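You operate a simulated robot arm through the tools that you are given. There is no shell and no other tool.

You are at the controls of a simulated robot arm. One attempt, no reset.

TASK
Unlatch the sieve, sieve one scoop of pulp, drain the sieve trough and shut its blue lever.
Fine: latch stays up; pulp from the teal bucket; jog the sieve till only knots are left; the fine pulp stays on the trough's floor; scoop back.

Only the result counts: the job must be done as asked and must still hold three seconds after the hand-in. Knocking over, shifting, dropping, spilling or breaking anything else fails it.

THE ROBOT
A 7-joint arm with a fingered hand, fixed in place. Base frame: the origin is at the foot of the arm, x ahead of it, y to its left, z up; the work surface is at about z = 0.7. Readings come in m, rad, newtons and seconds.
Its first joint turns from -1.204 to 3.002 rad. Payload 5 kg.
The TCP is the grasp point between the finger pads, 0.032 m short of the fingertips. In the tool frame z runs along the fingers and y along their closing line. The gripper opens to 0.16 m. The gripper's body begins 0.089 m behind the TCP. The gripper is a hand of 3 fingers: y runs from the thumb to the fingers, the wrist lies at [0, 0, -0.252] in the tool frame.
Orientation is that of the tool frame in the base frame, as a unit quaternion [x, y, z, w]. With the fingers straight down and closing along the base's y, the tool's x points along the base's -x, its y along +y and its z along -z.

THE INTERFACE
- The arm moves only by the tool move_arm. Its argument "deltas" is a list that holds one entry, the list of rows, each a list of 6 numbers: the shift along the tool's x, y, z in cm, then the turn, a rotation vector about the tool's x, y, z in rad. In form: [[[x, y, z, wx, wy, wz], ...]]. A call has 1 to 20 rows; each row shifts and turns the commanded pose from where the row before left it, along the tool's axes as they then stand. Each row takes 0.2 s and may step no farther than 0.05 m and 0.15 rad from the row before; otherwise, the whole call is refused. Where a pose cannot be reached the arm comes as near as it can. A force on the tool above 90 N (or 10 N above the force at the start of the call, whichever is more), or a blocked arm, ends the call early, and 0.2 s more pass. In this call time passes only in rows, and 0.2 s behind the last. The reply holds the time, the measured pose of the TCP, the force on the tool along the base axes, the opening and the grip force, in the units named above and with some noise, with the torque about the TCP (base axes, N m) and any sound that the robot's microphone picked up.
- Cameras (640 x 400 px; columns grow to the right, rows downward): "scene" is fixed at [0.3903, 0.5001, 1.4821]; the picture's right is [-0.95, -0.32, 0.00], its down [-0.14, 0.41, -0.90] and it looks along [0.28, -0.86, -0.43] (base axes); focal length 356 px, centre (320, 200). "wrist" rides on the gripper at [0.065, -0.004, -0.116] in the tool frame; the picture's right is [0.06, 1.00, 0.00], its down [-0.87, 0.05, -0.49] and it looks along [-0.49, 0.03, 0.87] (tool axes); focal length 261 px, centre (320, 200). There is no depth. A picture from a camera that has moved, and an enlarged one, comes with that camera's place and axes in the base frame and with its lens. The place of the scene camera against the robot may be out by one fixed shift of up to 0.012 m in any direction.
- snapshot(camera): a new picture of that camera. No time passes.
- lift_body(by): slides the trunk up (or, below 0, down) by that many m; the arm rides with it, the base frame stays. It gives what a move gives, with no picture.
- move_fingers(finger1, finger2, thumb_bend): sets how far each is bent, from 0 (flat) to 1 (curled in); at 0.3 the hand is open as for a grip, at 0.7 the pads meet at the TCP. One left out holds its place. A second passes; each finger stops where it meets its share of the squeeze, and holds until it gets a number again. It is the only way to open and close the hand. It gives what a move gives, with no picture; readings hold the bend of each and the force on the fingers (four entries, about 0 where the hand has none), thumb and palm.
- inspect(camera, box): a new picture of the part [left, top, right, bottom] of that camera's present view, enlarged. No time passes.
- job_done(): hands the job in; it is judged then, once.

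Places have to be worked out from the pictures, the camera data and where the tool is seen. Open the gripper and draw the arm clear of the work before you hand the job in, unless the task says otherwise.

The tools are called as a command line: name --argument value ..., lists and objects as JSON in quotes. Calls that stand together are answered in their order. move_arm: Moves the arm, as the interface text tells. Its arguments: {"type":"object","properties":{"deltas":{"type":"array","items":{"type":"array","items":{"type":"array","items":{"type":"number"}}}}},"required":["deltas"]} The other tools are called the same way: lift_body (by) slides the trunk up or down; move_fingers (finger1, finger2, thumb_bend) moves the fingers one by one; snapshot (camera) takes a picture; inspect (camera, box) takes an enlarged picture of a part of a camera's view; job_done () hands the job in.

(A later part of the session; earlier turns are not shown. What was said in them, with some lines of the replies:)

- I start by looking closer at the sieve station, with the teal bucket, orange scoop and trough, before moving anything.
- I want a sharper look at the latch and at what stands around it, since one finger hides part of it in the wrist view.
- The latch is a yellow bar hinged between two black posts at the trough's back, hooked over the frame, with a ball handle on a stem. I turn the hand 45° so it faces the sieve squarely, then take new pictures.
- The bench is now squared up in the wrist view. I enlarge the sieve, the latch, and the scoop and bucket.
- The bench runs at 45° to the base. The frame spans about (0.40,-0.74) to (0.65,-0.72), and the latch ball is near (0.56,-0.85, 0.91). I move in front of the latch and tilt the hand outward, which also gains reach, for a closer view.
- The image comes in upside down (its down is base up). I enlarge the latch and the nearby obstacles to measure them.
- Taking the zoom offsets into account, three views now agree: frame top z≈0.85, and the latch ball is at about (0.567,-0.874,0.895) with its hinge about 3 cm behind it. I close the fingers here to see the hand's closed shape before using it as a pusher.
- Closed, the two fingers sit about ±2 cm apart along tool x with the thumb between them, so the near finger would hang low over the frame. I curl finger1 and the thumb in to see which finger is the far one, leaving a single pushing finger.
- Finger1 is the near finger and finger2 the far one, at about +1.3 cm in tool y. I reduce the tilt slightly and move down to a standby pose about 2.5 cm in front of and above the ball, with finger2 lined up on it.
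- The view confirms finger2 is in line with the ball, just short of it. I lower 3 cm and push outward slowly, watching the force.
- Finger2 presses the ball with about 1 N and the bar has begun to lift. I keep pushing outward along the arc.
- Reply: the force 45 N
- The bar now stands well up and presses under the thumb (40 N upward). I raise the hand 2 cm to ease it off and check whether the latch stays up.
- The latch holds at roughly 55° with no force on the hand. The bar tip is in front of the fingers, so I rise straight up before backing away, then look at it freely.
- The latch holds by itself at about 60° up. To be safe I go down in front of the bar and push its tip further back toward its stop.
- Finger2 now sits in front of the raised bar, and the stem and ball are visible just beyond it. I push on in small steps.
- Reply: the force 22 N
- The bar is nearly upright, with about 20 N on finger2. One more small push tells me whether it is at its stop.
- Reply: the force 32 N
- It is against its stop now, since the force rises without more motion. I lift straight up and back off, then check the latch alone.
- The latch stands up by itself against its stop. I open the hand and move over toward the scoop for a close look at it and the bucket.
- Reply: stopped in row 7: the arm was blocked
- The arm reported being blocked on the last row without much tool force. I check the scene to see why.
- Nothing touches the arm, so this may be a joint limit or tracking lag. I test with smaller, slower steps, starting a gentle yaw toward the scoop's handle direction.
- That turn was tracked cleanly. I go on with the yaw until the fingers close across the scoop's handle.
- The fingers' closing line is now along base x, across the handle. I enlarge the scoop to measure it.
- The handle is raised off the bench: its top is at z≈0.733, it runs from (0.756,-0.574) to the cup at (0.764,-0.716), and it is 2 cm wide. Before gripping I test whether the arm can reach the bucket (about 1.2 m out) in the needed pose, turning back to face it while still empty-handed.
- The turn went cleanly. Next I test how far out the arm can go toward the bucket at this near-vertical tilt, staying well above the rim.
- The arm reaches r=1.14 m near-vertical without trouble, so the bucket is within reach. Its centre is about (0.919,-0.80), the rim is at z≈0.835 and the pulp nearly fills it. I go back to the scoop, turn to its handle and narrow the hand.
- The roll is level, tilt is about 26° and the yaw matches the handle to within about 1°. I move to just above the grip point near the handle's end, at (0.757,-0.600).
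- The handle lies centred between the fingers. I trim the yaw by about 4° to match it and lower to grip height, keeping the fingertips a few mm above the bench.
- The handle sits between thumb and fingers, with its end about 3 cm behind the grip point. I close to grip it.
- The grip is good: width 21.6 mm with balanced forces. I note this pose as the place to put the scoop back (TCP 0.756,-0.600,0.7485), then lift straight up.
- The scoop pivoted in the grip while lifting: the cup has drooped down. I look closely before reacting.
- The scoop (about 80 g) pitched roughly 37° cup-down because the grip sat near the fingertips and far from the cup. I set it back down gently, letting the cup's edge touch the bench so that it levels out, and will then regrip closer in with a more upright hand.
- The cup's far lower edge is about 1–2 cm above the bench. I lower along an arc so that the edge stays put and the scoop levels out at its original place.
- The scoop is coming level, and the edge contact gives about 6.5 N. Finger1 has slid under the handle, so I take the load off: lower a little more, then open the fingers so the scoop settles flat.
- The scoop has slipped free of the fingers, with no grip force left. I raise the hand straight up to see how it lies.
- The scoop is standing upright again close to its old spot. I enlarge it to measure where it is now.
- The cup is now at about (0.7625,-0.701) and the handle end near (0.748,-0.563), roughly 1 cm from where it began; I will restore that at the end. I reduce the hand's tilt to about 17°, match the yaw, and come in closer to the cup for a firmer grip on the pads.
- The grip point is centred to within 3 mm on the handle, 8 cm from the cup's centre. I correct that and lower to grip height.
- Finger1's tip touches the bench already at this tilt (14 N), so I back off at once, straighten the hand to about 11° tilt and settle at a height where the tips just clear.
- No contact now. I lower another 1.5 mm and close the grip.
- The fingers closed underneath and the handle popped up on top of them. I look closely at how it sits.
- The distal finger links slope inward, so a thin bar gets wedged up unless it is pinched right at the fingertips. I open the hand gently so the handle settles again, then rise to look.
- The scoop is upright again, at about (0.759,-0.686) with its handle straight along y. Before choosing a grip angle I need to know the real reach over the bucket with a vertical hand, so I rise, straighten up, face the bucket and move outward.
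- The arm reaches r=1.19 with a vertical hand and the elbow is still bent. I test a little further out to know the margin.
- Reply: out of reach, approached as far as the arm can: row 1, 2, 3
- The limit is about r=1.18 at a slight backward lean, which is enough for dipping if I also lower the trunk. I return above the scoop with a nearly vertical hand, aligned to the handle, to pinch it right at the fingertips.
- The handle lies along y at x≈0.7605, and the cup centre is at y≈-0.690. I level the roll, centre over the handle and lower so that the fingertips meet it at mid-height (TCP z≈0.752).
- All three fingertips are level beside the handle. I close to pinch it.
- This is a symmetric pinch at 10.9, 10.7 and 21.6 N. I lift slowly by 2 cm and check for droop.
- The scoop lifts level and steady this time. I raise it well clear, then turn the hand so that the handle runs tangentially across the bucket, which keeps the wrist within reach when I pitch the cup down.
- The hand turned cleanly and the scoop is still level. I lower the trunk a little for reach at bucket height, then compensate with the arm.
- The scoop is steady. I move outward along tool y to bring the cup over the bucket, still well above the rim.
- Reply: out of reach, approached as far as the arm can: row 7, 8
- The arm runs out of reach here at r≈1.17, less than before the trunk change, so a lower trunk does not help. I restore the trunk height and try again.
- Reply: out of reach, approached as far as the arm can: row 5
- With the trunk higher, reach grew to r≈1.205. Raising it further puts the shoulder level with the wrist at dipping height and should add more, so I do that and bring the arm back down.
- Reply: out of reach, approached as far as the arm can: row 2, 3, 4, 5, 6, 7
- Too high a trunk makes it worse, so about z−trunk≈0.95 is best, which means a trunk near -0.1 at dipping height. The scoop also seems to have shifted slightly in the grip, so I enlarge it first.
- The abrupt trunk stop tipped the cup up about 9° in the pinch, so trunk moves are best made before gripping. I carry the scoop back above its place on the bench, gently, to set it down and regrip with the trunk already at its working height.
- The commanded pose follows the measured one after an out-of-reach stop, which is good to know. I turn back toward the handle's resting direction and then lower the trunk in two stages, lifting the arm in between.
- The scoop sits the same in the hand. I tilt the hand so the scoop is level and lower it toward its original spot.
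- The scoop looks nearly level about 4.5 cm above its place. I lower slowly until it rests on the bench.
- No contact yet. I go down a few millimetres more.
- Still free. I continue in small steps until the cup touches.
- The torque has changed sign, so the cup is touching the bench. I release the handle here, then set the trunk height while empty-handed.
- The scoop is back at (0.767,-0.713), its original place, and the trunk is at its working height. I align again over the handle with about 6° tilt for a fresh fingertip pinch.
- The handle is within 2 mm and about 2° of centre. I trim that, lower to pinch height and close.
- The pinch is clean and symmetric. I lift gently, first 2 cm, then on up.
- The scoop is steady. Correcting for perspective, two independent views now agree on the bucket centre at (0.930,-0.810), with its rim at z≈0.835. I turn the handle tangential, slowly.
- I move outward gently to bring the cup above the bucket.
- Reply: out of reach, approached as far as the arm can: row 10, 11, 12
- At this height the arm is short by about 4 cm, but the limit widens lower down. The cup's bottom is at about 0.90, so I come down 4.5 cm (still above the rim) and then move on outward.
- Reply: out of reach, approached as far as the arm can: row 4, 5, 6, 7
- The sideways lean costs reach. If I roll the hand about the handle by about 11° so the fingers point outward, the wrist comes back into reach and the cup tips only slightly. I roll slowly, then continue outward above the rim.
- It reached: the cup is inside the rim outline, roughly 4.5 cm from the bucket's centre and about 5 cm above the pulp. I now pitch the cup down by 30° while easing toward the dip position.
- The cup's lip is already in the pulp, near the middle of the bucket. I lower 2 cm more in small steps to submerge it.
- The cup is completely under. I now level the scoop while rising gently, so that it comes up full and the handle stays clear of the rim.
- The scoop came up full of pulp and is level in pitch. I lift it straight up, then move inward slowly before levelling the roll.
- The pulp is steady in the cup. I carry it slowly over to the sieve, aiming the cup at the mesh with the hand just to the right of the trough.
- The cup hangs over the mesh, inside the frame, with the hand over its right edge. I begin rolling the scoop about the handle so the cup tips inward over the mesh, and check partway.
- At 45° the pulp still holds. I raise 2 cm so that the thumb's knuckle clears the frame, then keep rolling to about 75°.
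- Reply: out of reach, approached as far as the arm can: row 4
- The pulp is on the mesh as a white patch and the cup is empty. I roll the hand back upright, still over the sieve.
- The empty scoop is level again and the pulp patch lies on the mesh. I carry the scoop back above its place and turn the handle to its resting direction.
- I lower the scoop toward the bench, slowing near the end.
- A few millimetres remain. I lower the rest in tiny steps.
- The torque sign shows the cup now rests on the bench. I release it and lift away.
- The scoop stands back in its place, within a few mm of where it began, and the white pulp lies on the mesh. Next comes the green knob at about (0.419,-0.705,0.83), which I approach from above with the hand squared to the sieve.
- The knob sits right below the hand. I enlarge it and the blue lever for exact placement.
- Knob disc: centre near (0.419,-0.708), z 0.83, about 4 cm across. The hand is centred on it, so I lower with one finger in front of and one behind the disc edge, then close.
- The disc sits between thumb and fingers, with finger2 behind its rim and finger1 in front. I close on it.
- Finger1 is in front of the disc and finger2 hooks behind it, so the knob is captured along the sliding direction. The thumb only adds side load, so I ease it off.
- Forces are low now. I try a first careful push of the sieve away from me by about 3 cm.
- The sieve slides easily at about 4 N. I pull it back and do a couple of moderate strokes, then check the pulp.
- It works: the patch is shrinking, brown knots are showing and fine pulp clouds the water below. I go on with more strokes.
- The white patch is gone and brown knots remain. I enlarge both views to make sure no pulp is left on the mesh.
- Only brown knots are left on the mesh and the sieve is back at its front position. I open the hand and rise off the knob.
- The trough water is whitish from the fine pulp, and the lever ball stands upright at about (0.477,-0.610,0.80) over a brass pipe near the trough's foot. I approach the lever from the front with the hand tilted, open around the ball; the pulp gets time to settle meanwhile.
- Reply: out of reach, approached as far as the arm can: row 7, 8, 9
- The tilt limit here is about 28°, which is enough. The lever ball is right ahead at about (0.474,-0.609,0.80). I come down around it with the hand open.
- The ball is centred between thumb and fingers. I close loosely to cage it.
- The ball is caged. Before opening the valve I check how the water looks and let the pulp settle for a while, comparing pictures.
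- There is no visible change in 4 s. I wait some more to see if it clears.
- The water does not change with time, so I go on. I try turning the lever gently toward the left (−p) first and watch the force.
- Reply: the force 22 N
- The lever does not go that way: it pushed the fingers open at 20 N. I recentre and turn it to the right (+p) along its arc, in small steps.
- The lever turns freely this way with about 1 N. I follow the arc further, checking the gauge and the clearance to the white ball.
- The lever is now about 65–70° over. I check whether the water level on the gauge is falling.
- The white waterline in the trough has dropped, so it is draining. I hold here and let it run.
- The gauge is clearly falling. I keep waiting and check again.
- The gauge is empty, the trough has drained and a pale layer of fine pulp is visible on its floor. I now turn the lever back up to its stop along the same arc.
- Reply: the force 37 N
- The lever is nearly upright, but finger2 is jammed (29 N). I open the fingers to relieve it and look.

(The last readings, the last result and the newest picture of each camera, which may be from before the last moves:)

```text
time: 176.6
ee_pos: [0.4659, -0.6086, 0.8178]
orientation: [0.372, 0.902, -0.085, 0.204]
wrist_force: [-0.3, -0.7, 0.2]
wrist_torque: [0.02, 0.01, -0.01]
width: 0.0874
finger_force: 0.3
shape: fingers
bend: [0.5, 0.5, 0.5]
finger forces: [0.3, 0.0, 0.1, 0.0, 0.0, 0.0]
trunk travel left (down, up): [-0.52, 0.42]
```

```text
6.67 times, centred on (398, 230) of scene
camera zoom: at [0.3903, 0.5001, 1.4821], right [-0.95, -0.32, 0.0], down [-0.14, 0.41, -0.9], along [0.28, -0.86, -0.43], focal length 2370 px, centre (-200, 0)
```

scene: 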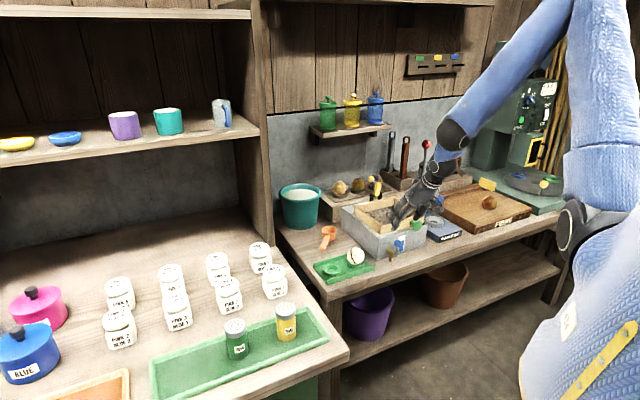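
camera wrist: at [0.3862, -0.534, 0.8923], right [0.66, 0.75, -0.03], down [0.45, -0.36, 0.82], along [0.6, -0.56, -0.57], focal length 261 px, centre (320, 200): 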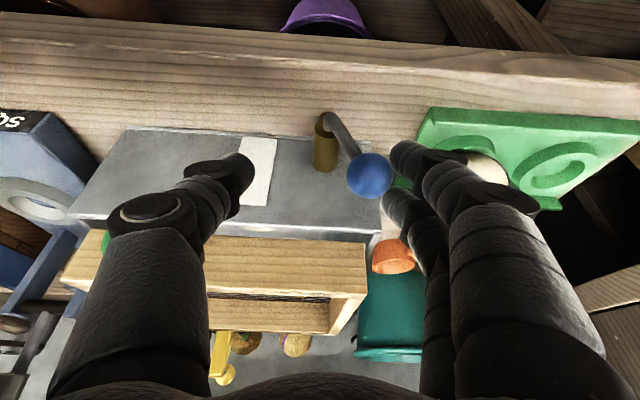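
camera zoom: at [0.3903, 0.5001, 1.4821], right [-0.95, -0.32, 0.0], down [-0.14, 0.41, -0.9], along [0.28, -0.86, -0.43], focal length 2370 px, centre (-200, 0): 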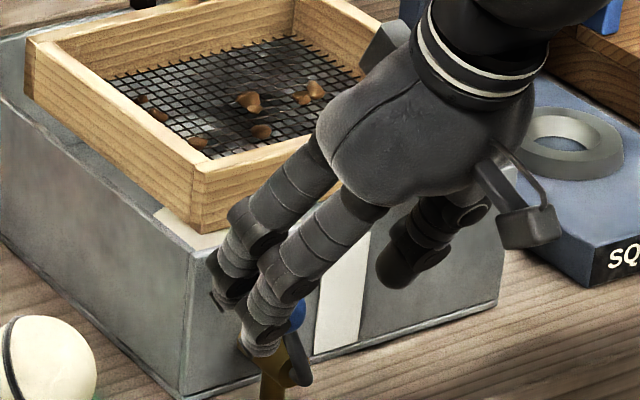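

The hand is free, but the opening finger brushed the lever back to about 25°. I back the hand out, close it, and will push the ball to its stop from the right with the closed hand.

move_arm --deltas '[[[0, 0, -2, 0, 0, 0], [0, 0, -3, 0, 0, 0], [0, 0, -3, 0, 0, 0]]]'

move_fingers --finger1 0.72 --finger2 0.72 --thumb_bend 0.72

snapshot --camera "wrist"

inspect --camera "scene" --box '[350, 200, 446, 260]'

```text
time: 177.4
ee_pos: [0.4473, -0.5902, 0.8711]
orientation: [0.372, 0.902, -0.085, 0.204]
wrist_force: [-0.3, -0.2, 0.0]
wrist_torque: [0.0, -0.03, 0.02]
width: 0.0874
finger_force: 0.0
shape: fingers
bend: [0.5, 0.5, 0.5]
finger forces: [0.0, 0.0, 0.0, 0.0, 0.0, 0.1]
out of reach, approached as far as the arm can: row 3
trunk travel left (down, up): [-0.52, 0.42]
```

```text
time: 178.4
ee_pos: [0.4481, -0.5908, 0.873]
orientation: [0.372, 0.901, -0.085, 0.204]
wrist_force: [-0.1, -0.2, -0.6]
wrist_torque: [0.0, -0.02, 0.01]
width: 0.0069
finger_force: 0.0
shape: fingers
bend: [0.72, 0.72, 0.72]
finger forces: [0.1, 0.0, 0.0, 0.0, 0.0, 0.0]
trunk travel left (down, up): [-0.52, 0.42]
```

```text
taken
camera wrist: at [0.3675, -0.5157, 0.948], right [0.66, 0.75, -0.03], down [0.44, -0.36, 0.82], along [0.6, -0.56, -0.57], focal length 261 px, centre (320, 200)
```

wrist: 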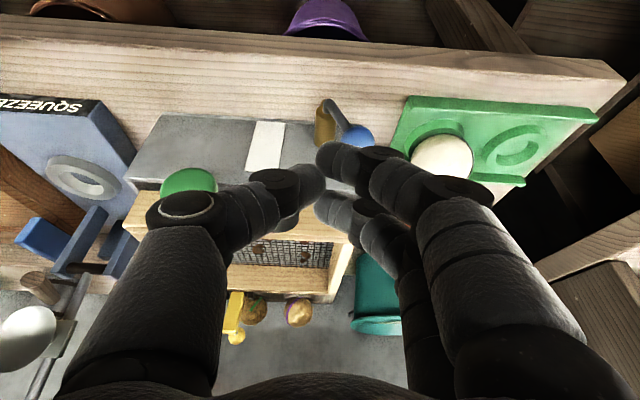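

```text
6.67 times, centred on (398, 230) of scene
camera zoom: at [0.3903, 0.5001, 1.4821], right [-0.95, -0.32, 0.0], down [-0.14, 0.41, -0.9], along [0.28, -0.86, -0.43], focal length 2370 px, centre (-200, 0)
```

zoom: 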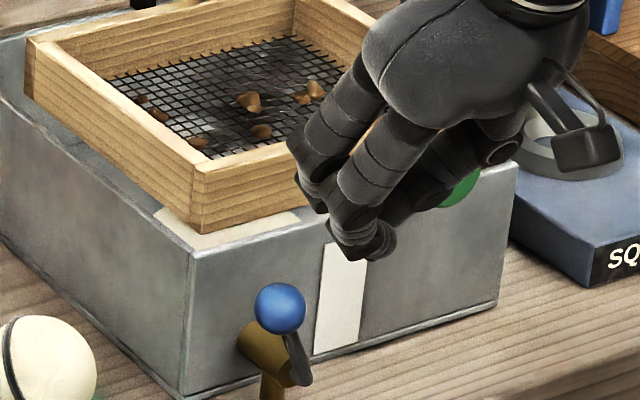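

The lever leans about 27° to the right. I move the closed hand over to its right side and lower it beside the ball.

move_arm --deltas '[[[0, 3.0, 0, 0, 0, 0], [0, 3.0, 0, 0, 0, 0], [0, 3.1, 0, 0, 0, 0], [0.36, 0, 2.93, 0, 0, 0], [0.36, 0, 2.93, 0, 0, 0]]]'

snapshot --camera "wrist"

inspect --camera "scene" --box '[350, 200, 446, 260]'

```text
time: 179.6
ee_pos: [0.5271, -0.5379, 0.8153]
orientation: [0.372, 0.902, -0.085, 0.204]
wrist_force: [-0.8, -0.7, -0.8]
wrist_torque: [0.01, 0.01, 0.0]
width: 0.0064
finger_force: 0.2
shape: fingers
bend: [0.72, 0.72, 0.72]
finger forces: [0.0, 0.0, 0.2, 0.0, 0.0, 0.0]
trunk travel left (down, up): [-0.52, 0.42]
```

```text
taken
camera wrist: at [0.4466, -0.4636, 0.8897], right [0.66, 0.75, -0.03], down [0.45, -0.36, 0.82], along [0.6, -0.56, -0.57], focal length 261 px, centre (320, 200)
```

wrist: 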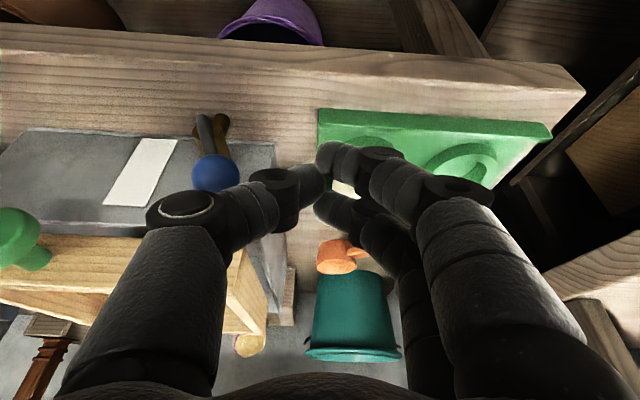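

```text
6.67 times, centred on (398, 230) of scene
camera zoom: at [0.3903, 0.5001, 1.4821], right [-0.95, -0.32, 0.0], down [-0.14, 0.41, -0.9], along [0.28, -0.86, -0.43], focal length 2370 px, centre (-200, 0)
```

zoom: 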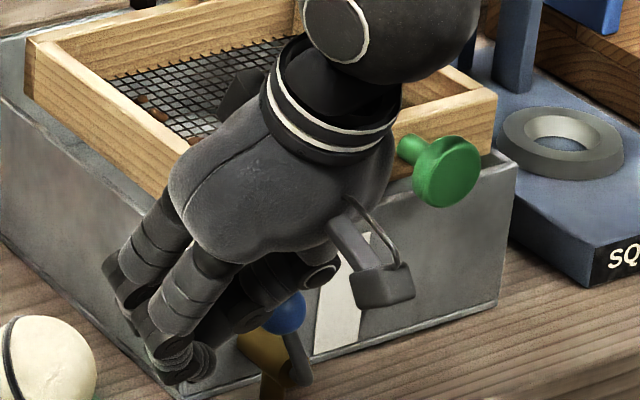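

The ball is just left of the closed thumb. I push it back to the left in small steps until the stop is felt.

move_arm --deltas '[[[0, -0.7, 0, 0, 0, 0], [0, -0.7, -0.05, 0, 0, 0], [0, -0.7, -0.1, 0, 0, 0]]]'

snapshot --camera "wrist"

inspect --camera "scene" --box '[350, 200, 446, 260]'

```text
time: 180.4
ee_pos: [0.5104, -0.5535, 0.8156]
orientation: [0.371, 0.902, -0.085, 0.204]
wrist_force: [0.0, 0.4, -0.3]
wrist_torque: [0.03, 0.02, -0.01]
width: 0.0066
finger_force: 0.1
shape: fingers
bend: [0.72, 0.72, 0.72]
finger forces: [0.0, 0.0, 0.0, 0.0, 0.1, 0.0]
trunk travel left (down, up): [-0.52, 0.42]
```

```text
taken
camera wrist: at [0.4305, -0.4785, 0.8908], right [0.66, 0.75, -0.03], down [0.45, -0.36, 0.82], along [0.6, -0.56, -0.57], focal length 261 px, centre (320, 200)
```

wrist: 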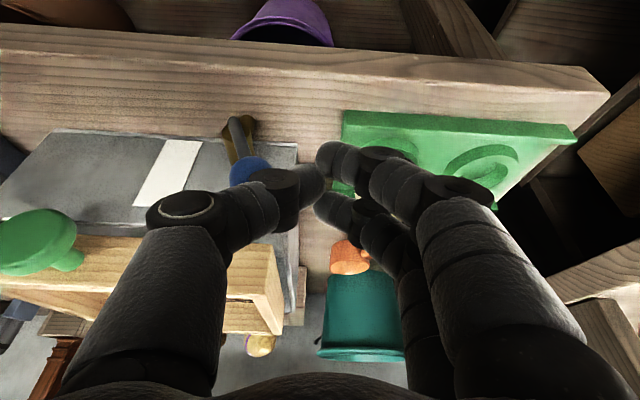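

```text
6.67 times, centred on (398, 230) of scene
camera zoom: at [0.3903, 0.5001, 1.4821], right [-0.95, -0.32, 0.0], down [-0.14, 0.41, -0.9], along [0.28, -0.86, -0.43], focal length 2370 px, centre (-200, 0)
```

zoom: 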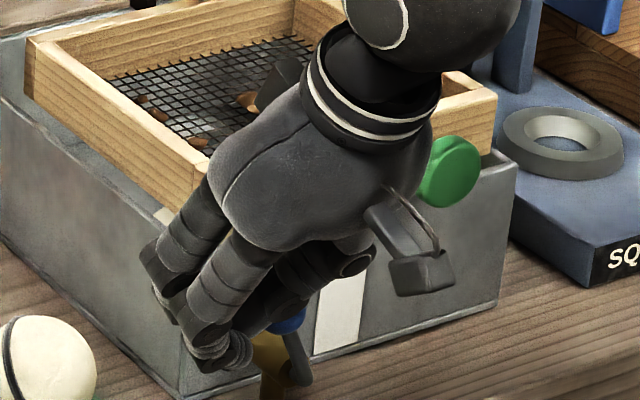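

No contact yet. I keep going.

move_arm --deltas '[[[0, -0.7, 0, 0, 0, 0], [0, -0.7, 0, 0, 0, 0], [0, -0.6, 0, 0, 0, 0]]]'

snapshot --camera "wrist"

inspect --camera "scene" --box '[350, 200, 446, 260]'

```text
time: 181.2
ee_pos: [0.4978, -0.5675, 0.8159]
orientation: [0.371, 0.902, -0.084, 0.204]
wrist_force: [1.0, 0.8, 0.7]
wrist_torque: [-0.02, -0.03, 0.01]
width: 0.0061
finger_force: 1.2
shape: fingers
bend: [0.72, 0.72, 0.72]
finger forces: [0.0, 0.1, 0.0, 0.0, 2.7, 0.0]
trunk travel left (down, up): [-0.52, 0.42]
```

```text
taken
camera wrist: at [0.4164, -0.4922, 0.8907], right [0.66, 0.75, -0.03], down [0.44, -0.36, 0.82], along [0.6, -0.56, -0.57], focal length 261 px, centre (320, 200)
```

wrist: 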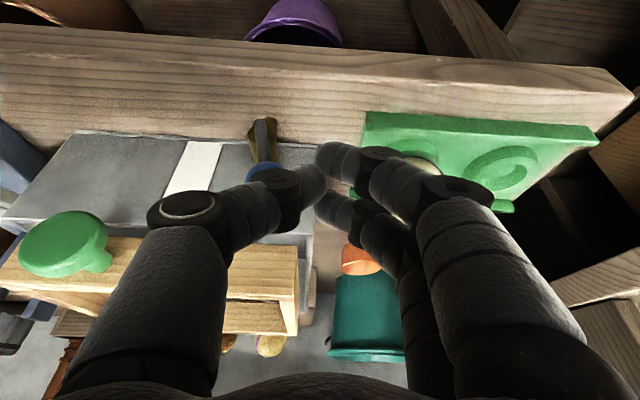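

```text
6.67 times, centred on (398, 230) of scene
camera zoom: at [0.3903, 0.5001, 1.4821], right [-0.95, -0.32, 0.0], down [-0.14, 0.41, -0.9], along [0.28, -0.86, -0.43], focal length 2370 px, centre (-200, 0)
```

zoom: 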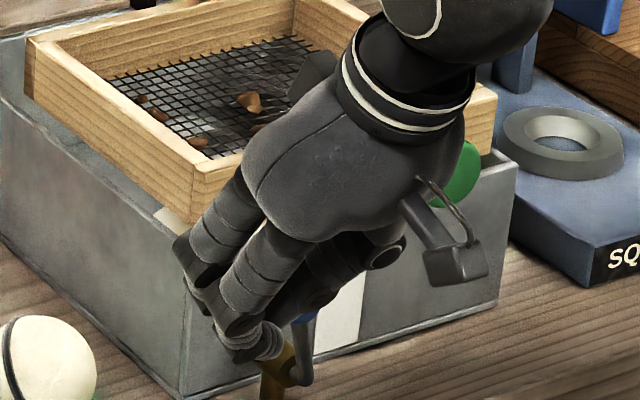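

The thumb now presses the ball (2.7 N) and the lever has come closer to vertical. I push further until it resists.

move_arm --deltas '[[[0, -0.6, 0, 0, 0, 0], [0, -0.6, 0, 0, 0, 0], [0, -0.5, 0, 0, 0, 0]]]'

snapshot --camera "wrist"

inspect --camera "scene" --box '[350, 200, 446, 260]'

```text
time: 182.0
ee_pos: [0.4858, -0.5771, 0.8158]
orientation: [0.372, 0.901, -0.085, 0.204]
wrist_force: [1.0, 3.8, 2.0]
wrist_torque: [0.04, 0.01, 0.0]
width: 0.0056
finger_force: 3.0
shape: fingers
bend: [0.72, 0.72, 0.72]
finger forces: [0.0, 0.1, 0.0, 0.0, 6.3, 0.0]
trunk travel left (down, up): [-0.52, 0.42]
```

```text
taken
camera wrist: at [0.4043, -0.5031, 0.891], right [0.66, 0.75, -0.03], down [0.44, -0.36, 0.82], along [0.6, -0.56, -0.57], focal length 261 px, centre (320, 200)
```

wrist: 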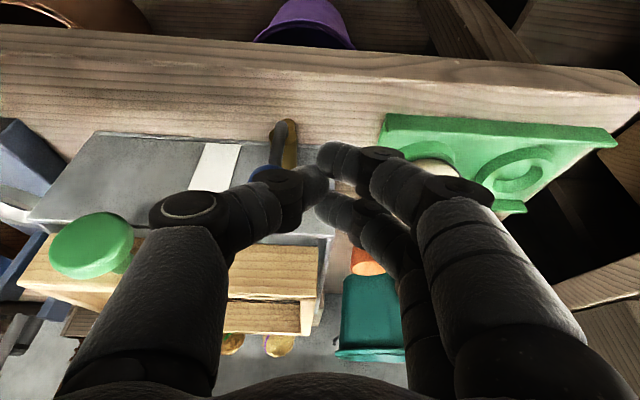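

```text
6.67 times, centred on (398, 230) of scene
camera zoom: at [0.3903, 0.5001, 1.4821], right [-0.95, -0.32, 0.0], down [-0.14, 0.41, -0.9], along [0.28, -0.86, -0.43], focal length 2370 px, centre (-200, 0)
```

zoom: 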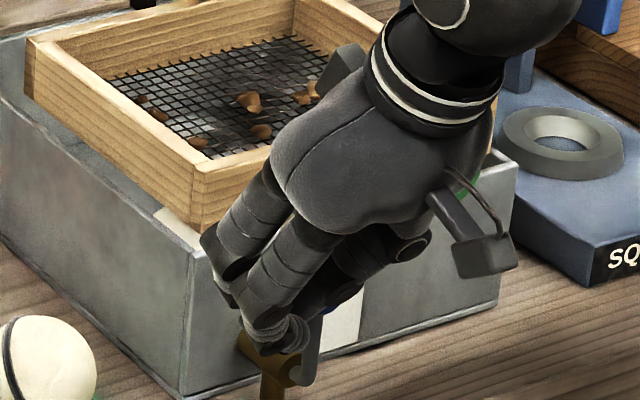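

The lever now looks vertical. I press slightly more to make sure it is right against its stop.

move_arm --deltas '[[[0, -0.3, 0, 0, 0, 0], [0, -0.3, 0, 0, 0, 0]]]'

inspect --camera "scene" --box '[350, 200, 446, 260]'

```text
time: 182.6
ee_pos: [0.48, -0.5805, 0.8166]
orientation: [0.371, 0.902, -0.084, 0.204]
wrist_force: [4.1, 12.4, 1.5]
wrist_torque: [0.1, -0.11, 0.07]
width: 0.0042
finger_force: 8.9
shape: fingers
bend: [0.72, 0.72, 0.74]
finger forces: [0.0, 0.0, 0.0, 0.0, 17.0, 0.1]
trunk travel left (down, up): [-0.52, 0.42]
```

```text
6.67 times, centred on (398, 230) of scene
camera zoom: at [0.3903, 0.5001, 1.4821], right [-0.95, -0.32, 0.0], down [-0.14, 0.41, -0.9], along [0.28, -0.86, -0.43], focal length 2370 px, centre (-200, 0)
```

zoom: 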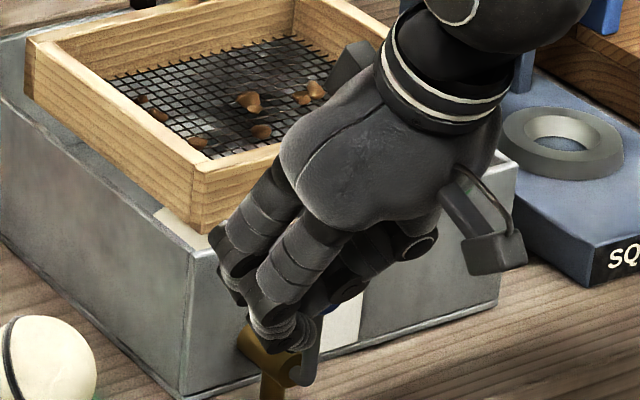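

17 N means it is firmly at the stop. I back off sideways from the ball and then withdraw upward.

move_arm --deltas '[[[0, 0.7, 0, 0, 0, 0], [0, 1.2, 0, 0, 0, 0], [0, 1.5, 0, 0, 0, 0], [0, 1.0, -1, 0, 0, 0], [0, 0, -3, 0, 0, 0], [0, 0, -3, 0, 0, 0], [-1, 0, -3, 0, 0, 0]]]'

snapshot --camera "wrist"

inspect --camera "scene" --box '[340, 190, 452, 260]'

```text
time: 184.4
ee_pos: [0.4812, -0.499, 0.8563]
orientation: [0.406, 0.899, -0.004, 0.165]
wrist_force: [1.2, -0.6, -0.7]
wrist_torque: [0.04, 0.03, 0.01]
width: 0.0059
finger_force: 0.1
shape: fingers
bend: [0.72, 0.72, 0.72]
finger forces: [0.0, 0.0, 0.1, 0.0, 0.0, 0.1]
out of reach, approached as far as the arm can: row 6, 7
trunk travel left (down, up): [-0.52, 0.42]
stopped in row 7: the arm was blocked; the commanded pose is now the measured one
```

```text
taken
camera wrist: at [0.4033, -0.437, 0.9447], right [0.69, 0.71, 0.11], down [0.43, -0.53, 0.73], along [0.58, -0.46, -0.67], focal length 261 px, centre (320, 200)
```

wrist: 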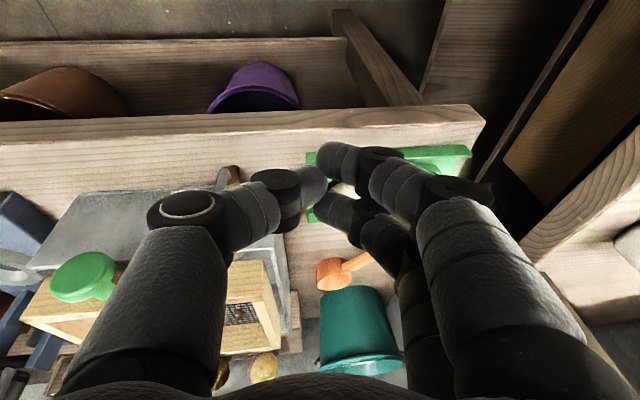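

```text
5.71 times, centred on (396, 225) of scene
camera zoom: at [0.3903, 0.5001, 1.4821], right [-0.95, -0.32, 0.0], down [-0.14, 0.41, -0.9], along [0.28, -0.86, -0.43], focal length 2032 px, centre (-114, 57)
```

zoom: 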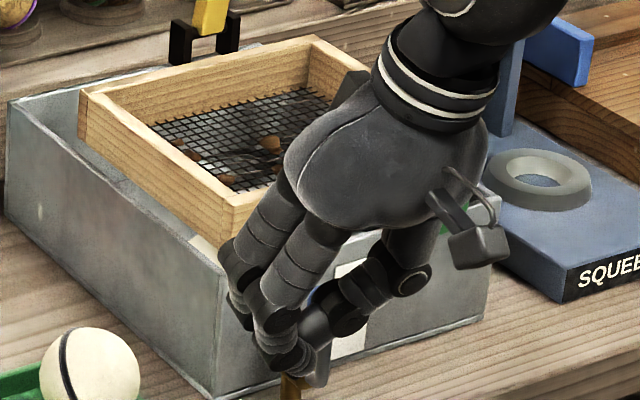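

The arm folded near its limit and reported a block with no tool force. I check the overall posture and the lever before moving on.

snapshot --camera "scene"

inspect --camera "wrist" --box '[150, 140, 310, 240]'

```text
taken
```

scene: 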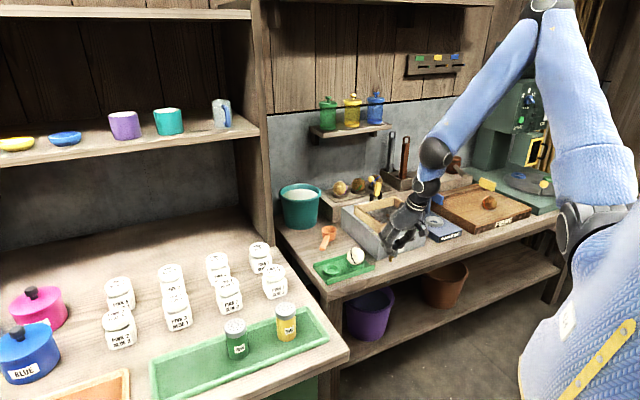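

```text
4.00 times, centred on (230, 190) of wrist
camera zoom: at [0.4033, -0.437, 0.9447], right [0.69, 0.71, 0.11], down [0.43, -0.53, 0.73], along [0.58, -0.46, -0.67], focal length 1043 px, centre (680, 240)
```

zoom: 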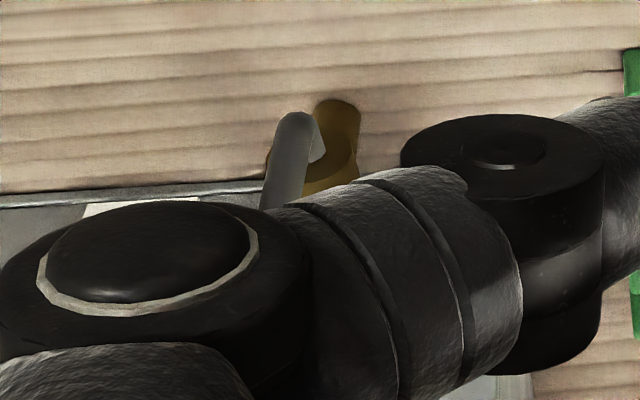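

The lever is still upright. I lift the hand straight up and outward a little, away from the folded posture.

move_arm --deltas '[[[-0.9, 0.38, -2.0, 0, 0, 0], [-0.9, 0.38, -2.0, 0, 0.05, 0], [-0.9, 0.38, -2.0, 0, 0.05, 0]]]'

snapshot --camera "wrist"

```text
time: 185.2
ee_pos: [0.4892, -0.5038, 0.9208]
orientation: [0.407, 0.906, 0.017, 0.121]
wrist_force: [-0.3, -0.2, 0.6]
wrist_torque: [0.03, 0.02, 0.0]
width: 0.0059
finger_force: 0.2
shape: fingers
bend: [0.72, 0.72, 0.72]
finger forces: [0.0, 0.1, 0.1, 0.1, 0.0, 0.0]
trunk travel left (down, up): [-0.52, 0.42]
```

```text
taken
camera wrist: at [0.416, -0.4504, 1.0198], right [0.69, 0.72, 0.12], down [0.49, -0.57, 0.66], along [0.54, -0.4, -0.74], focal length 261 px, centre (320, 200)
```

wrist: 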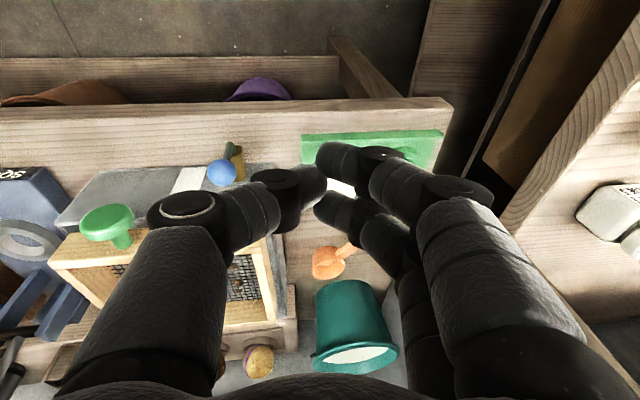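

It is free now. I raise the hand well clear, square it up, and open it.

move_arm --deltas '[[[-0.5, 0, -3, 0.068, 0.05, 0], [-0.5, 0, -3, 0.068, 0.05, 0], [0, -2, -4, 0, 0.05, 0], [0, -2, -4, 0, 0.05, 0], [0, -2, -4, 0, 0, 0], [0, -2, -4, 0, 0, 0]]]'

move_fingers --finger1 0.3 --finger2 0.3 --thumb_bend 0.3

snapshot --camera "wrist"

snapshot --camera "scene"

inspect --camera "scene" --box '[340, 190, 452, 260]'

```text
time: 186.6
ee_pos: [0.4177, -0.5527, 1.1441]
orientation: [0.412, 0.911, -0.003, 0.001]
wrist_force: [-0.9, 0.0, 0.7]
wrist_torque: [-0.02, -0.04, 0.02]
width: 0.006
finger_force: 0.0
shape: fingers
bend: [0.72, 0.72, 0.72]
finger forces: [0.0, 0.0, 0.0, 0.1, 0.0, 0.1]
trunk travel left (down, up): [-0.52, 0.42]
```

```text
time: 187.6
ee_pos: [0.419, -0.553, 1.1417]
orientation: [0.412, 0.911, -0.004, 0.001]
wrist_force: [-0.5, 0.9, -0.2]
wrist_torque: [-0.02, -0.01, 0.01]
width: 0.1674
finger_force: 0.1
shape: fingers
bend: [0.3, 0.3, 0.3]
finger forces: [0.0, 0.0, 0.0, 0.0, 0.0, 0.1]
trunk travel left (down, up): [-0.52, 0.42]
```

```text
taken
camera wrist: at [0.3724, -0.5053, 1.2575], right [0.71, 0.71, -0.01], down [0.62, -0.61, 0.5], along [0.35, -0.36, -0.87], focal length 261 px, centre (320, 200)
```

wrist: 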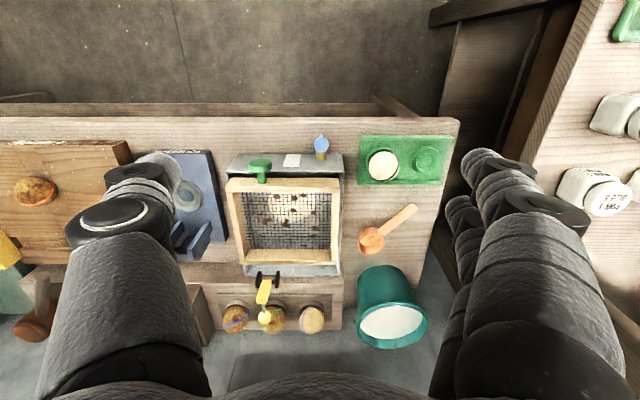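

```text
taken
```

scene: 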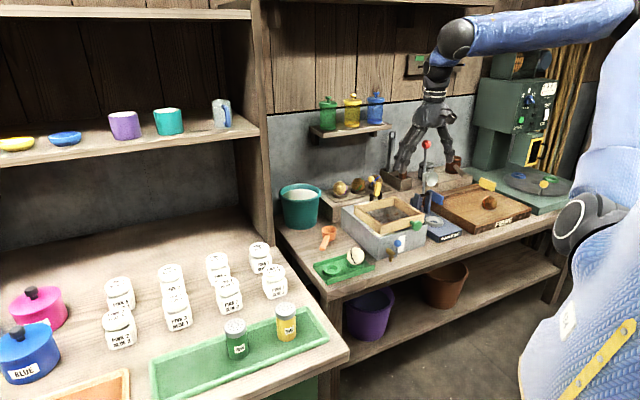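

```text
5.71 times, centred on (396, 225) of scene
camera zoom: at [0.3903, 0.5001, 1.4821], right [-0.95, -0.32, 0.0], down [-0.14, 0.41, -0.9], along [0.28, -0.86, -0.43], focal length 2032 px, centre (-114, 57)
```

zoom: 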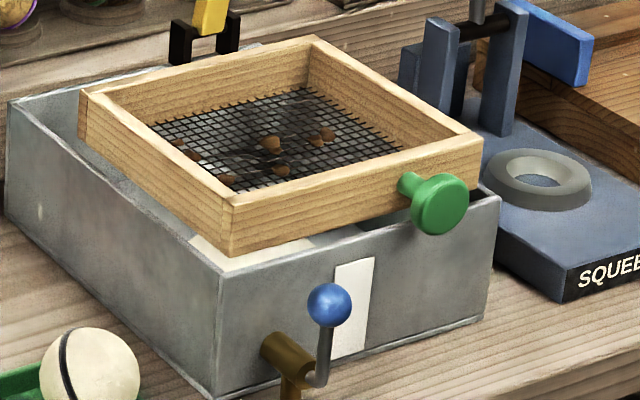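

The lever stands exactly where it began, and the gauge shows empty. Before handing in I check the mesh, trough floor, latch and scoop up close.

inspect --camera "wrist" --box '[210, 140, 370, 240]'

inspect --camera "wrist" --box '[200, 240, 360, 340]'

inspect --camera "scene" --box '[260, 160, 480, 300]'

inspect --camera "scene" --box '[346, 160, 410, 200]'

```text
4.00 times, centred on (290, 190) of wrist
camera zoom: at [0.3724, -0.5053, 1.2575], right [0.71, 0.71, -0.01], down [0.62, -0.61, 0.5], along [0.35, -0.36, -0.87], focal length 1043 px, centre (440, 240)
```

zoom: 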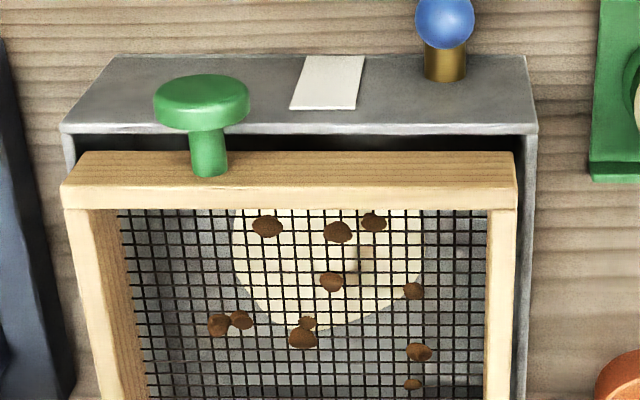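

```text
4.00 times, centred on (280, 290) of wrist
camera zoom: at [0.3724, -0.5053, 1.2575], right [0.71, 0.71, -0.01], down [0.62, -0.61, 0.5], along [0.35, -0.36, -0.87], focal length 1043 px, centre (480, -160)
```

zoom: 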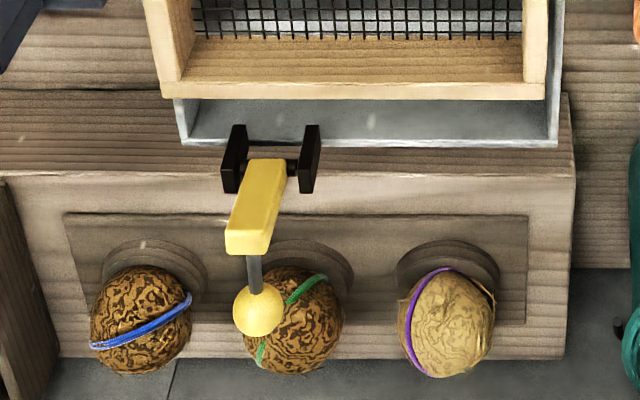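

```text
2.86 times, centred on (370, 230) of scene
camera zoom: at [0.3903, 0.5001, 1.4821], right [-0.95, -0.32, 0.0], down [-0.14, 0.41, -0.9], along [0.28, -0.86, -0.43], focal length 1016 px, centre (177, 114)
```

zoom: 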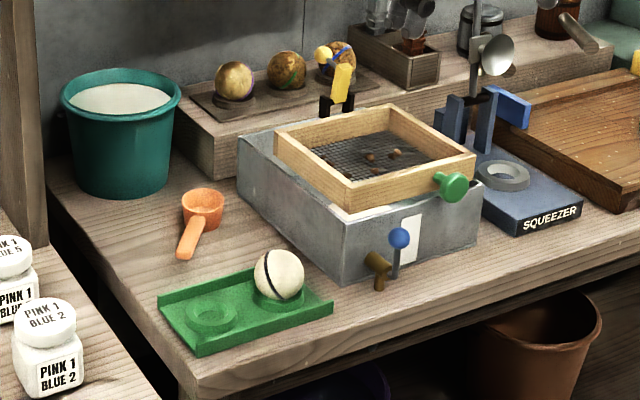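

```text
10.00 times, centred on (378, 180) of scene
camera zoom: at [0.3903, 0.5001, 1.4821], right [-0.95, -0.32, 0.0], down [-0.14, 0.41, -0.9], along [0.28, -0.86, -0.43], focal length 3556 px, centre (-260, 400)
```

zoom: 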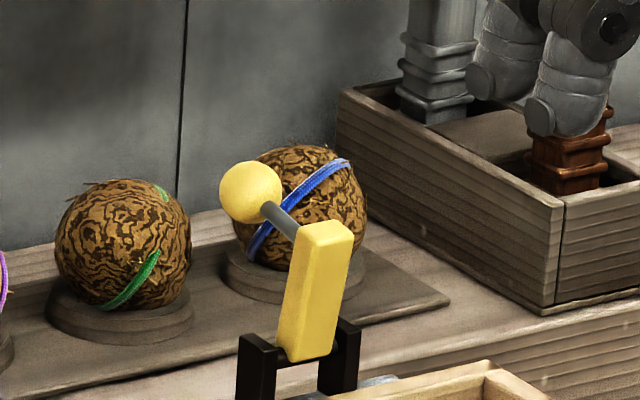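

Everything is in place: the latch is up, only knots are on the mesh, and the fine pulp lies on the drained trough's floor. The lever is shut, the scoop is back and the neighbouring objects have not moved. I raise the open hand a little more for clearance.

move_arm --deltas '[[[0, 0, -2, 0, 0, 0], [0, 0, -2, 0, 0, 0], [0, 0, 0, 0, 0, 0], [0, 0, 0, 0, 0, 0], [0, 0, 0, 0, 0, 0]]]'

inspect --camera "scene" --box '[340, 190, 452, 260]'

```text
time: 188.8
ee_pos: [0.4198, -0.5513, 1.1844]
orientation: [0.412, 0.911, -0.004, 0.001]
wrist_force: [-0.2, -0.6, 0.6]
wrist_torque: [0.01, -0.02, -0.02]
width: 0.1676
finger_force: 0.0
shape: fingers
bend: [0.3, 0.3, 0.3]
finger forces: [0.0, 0.1, 0.0, 0.0, 0.0, 0.0]
trunk travel left (down, up): [-0.52, 0.42]
```

```text
5.71 times, centred on (396, 225) of scene
camera zoom: at [0.3903, 0.5001, 1.4821], right [-0.95, -0.32, 0.0], down [-0.14, 0.41, -0.9], along [0.28, -0.86, -0.43], focal length 2032 px, centre (-114, 57)
```

zoom: 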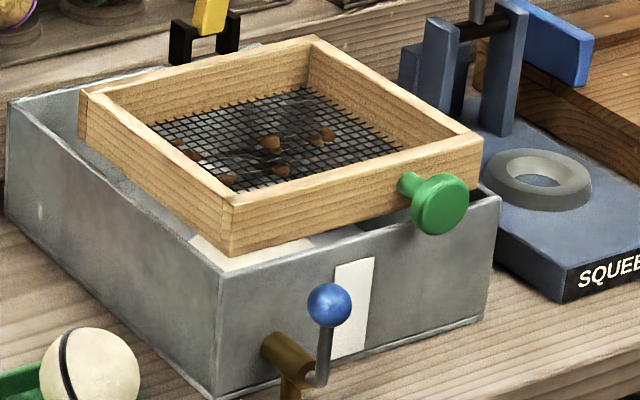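

All is steady, with the arm clear and the hand open. I hand the job in.

job_done

```text
The job is handed in.
```

The job is done and handed in; I don't have the judge's verdict. At hand-in, the pictures showed:

- **Latch:** it is up against its stop and stays there by itself.
- **Sieving:** I poured one full scoop from the teal bucket and jogged the sieve until only brown knots were left on the mesh.
- **Trough:** the gauge reads empty, and the fine pulp lies as a pale layer on the floor.
- **Blue lever:** it is shut, upright against its stop where it began.
- **Scoop:** it is back in its place, upright and within a few millimetres of where it stood.

The first tries at lifting the scoop slipped, and I set it back down upright and gripped it again before scooping. It was empty then, so nothing spilled. I saw nothing else moved or knocked over. The hand is open and the arm is clear of the bench.
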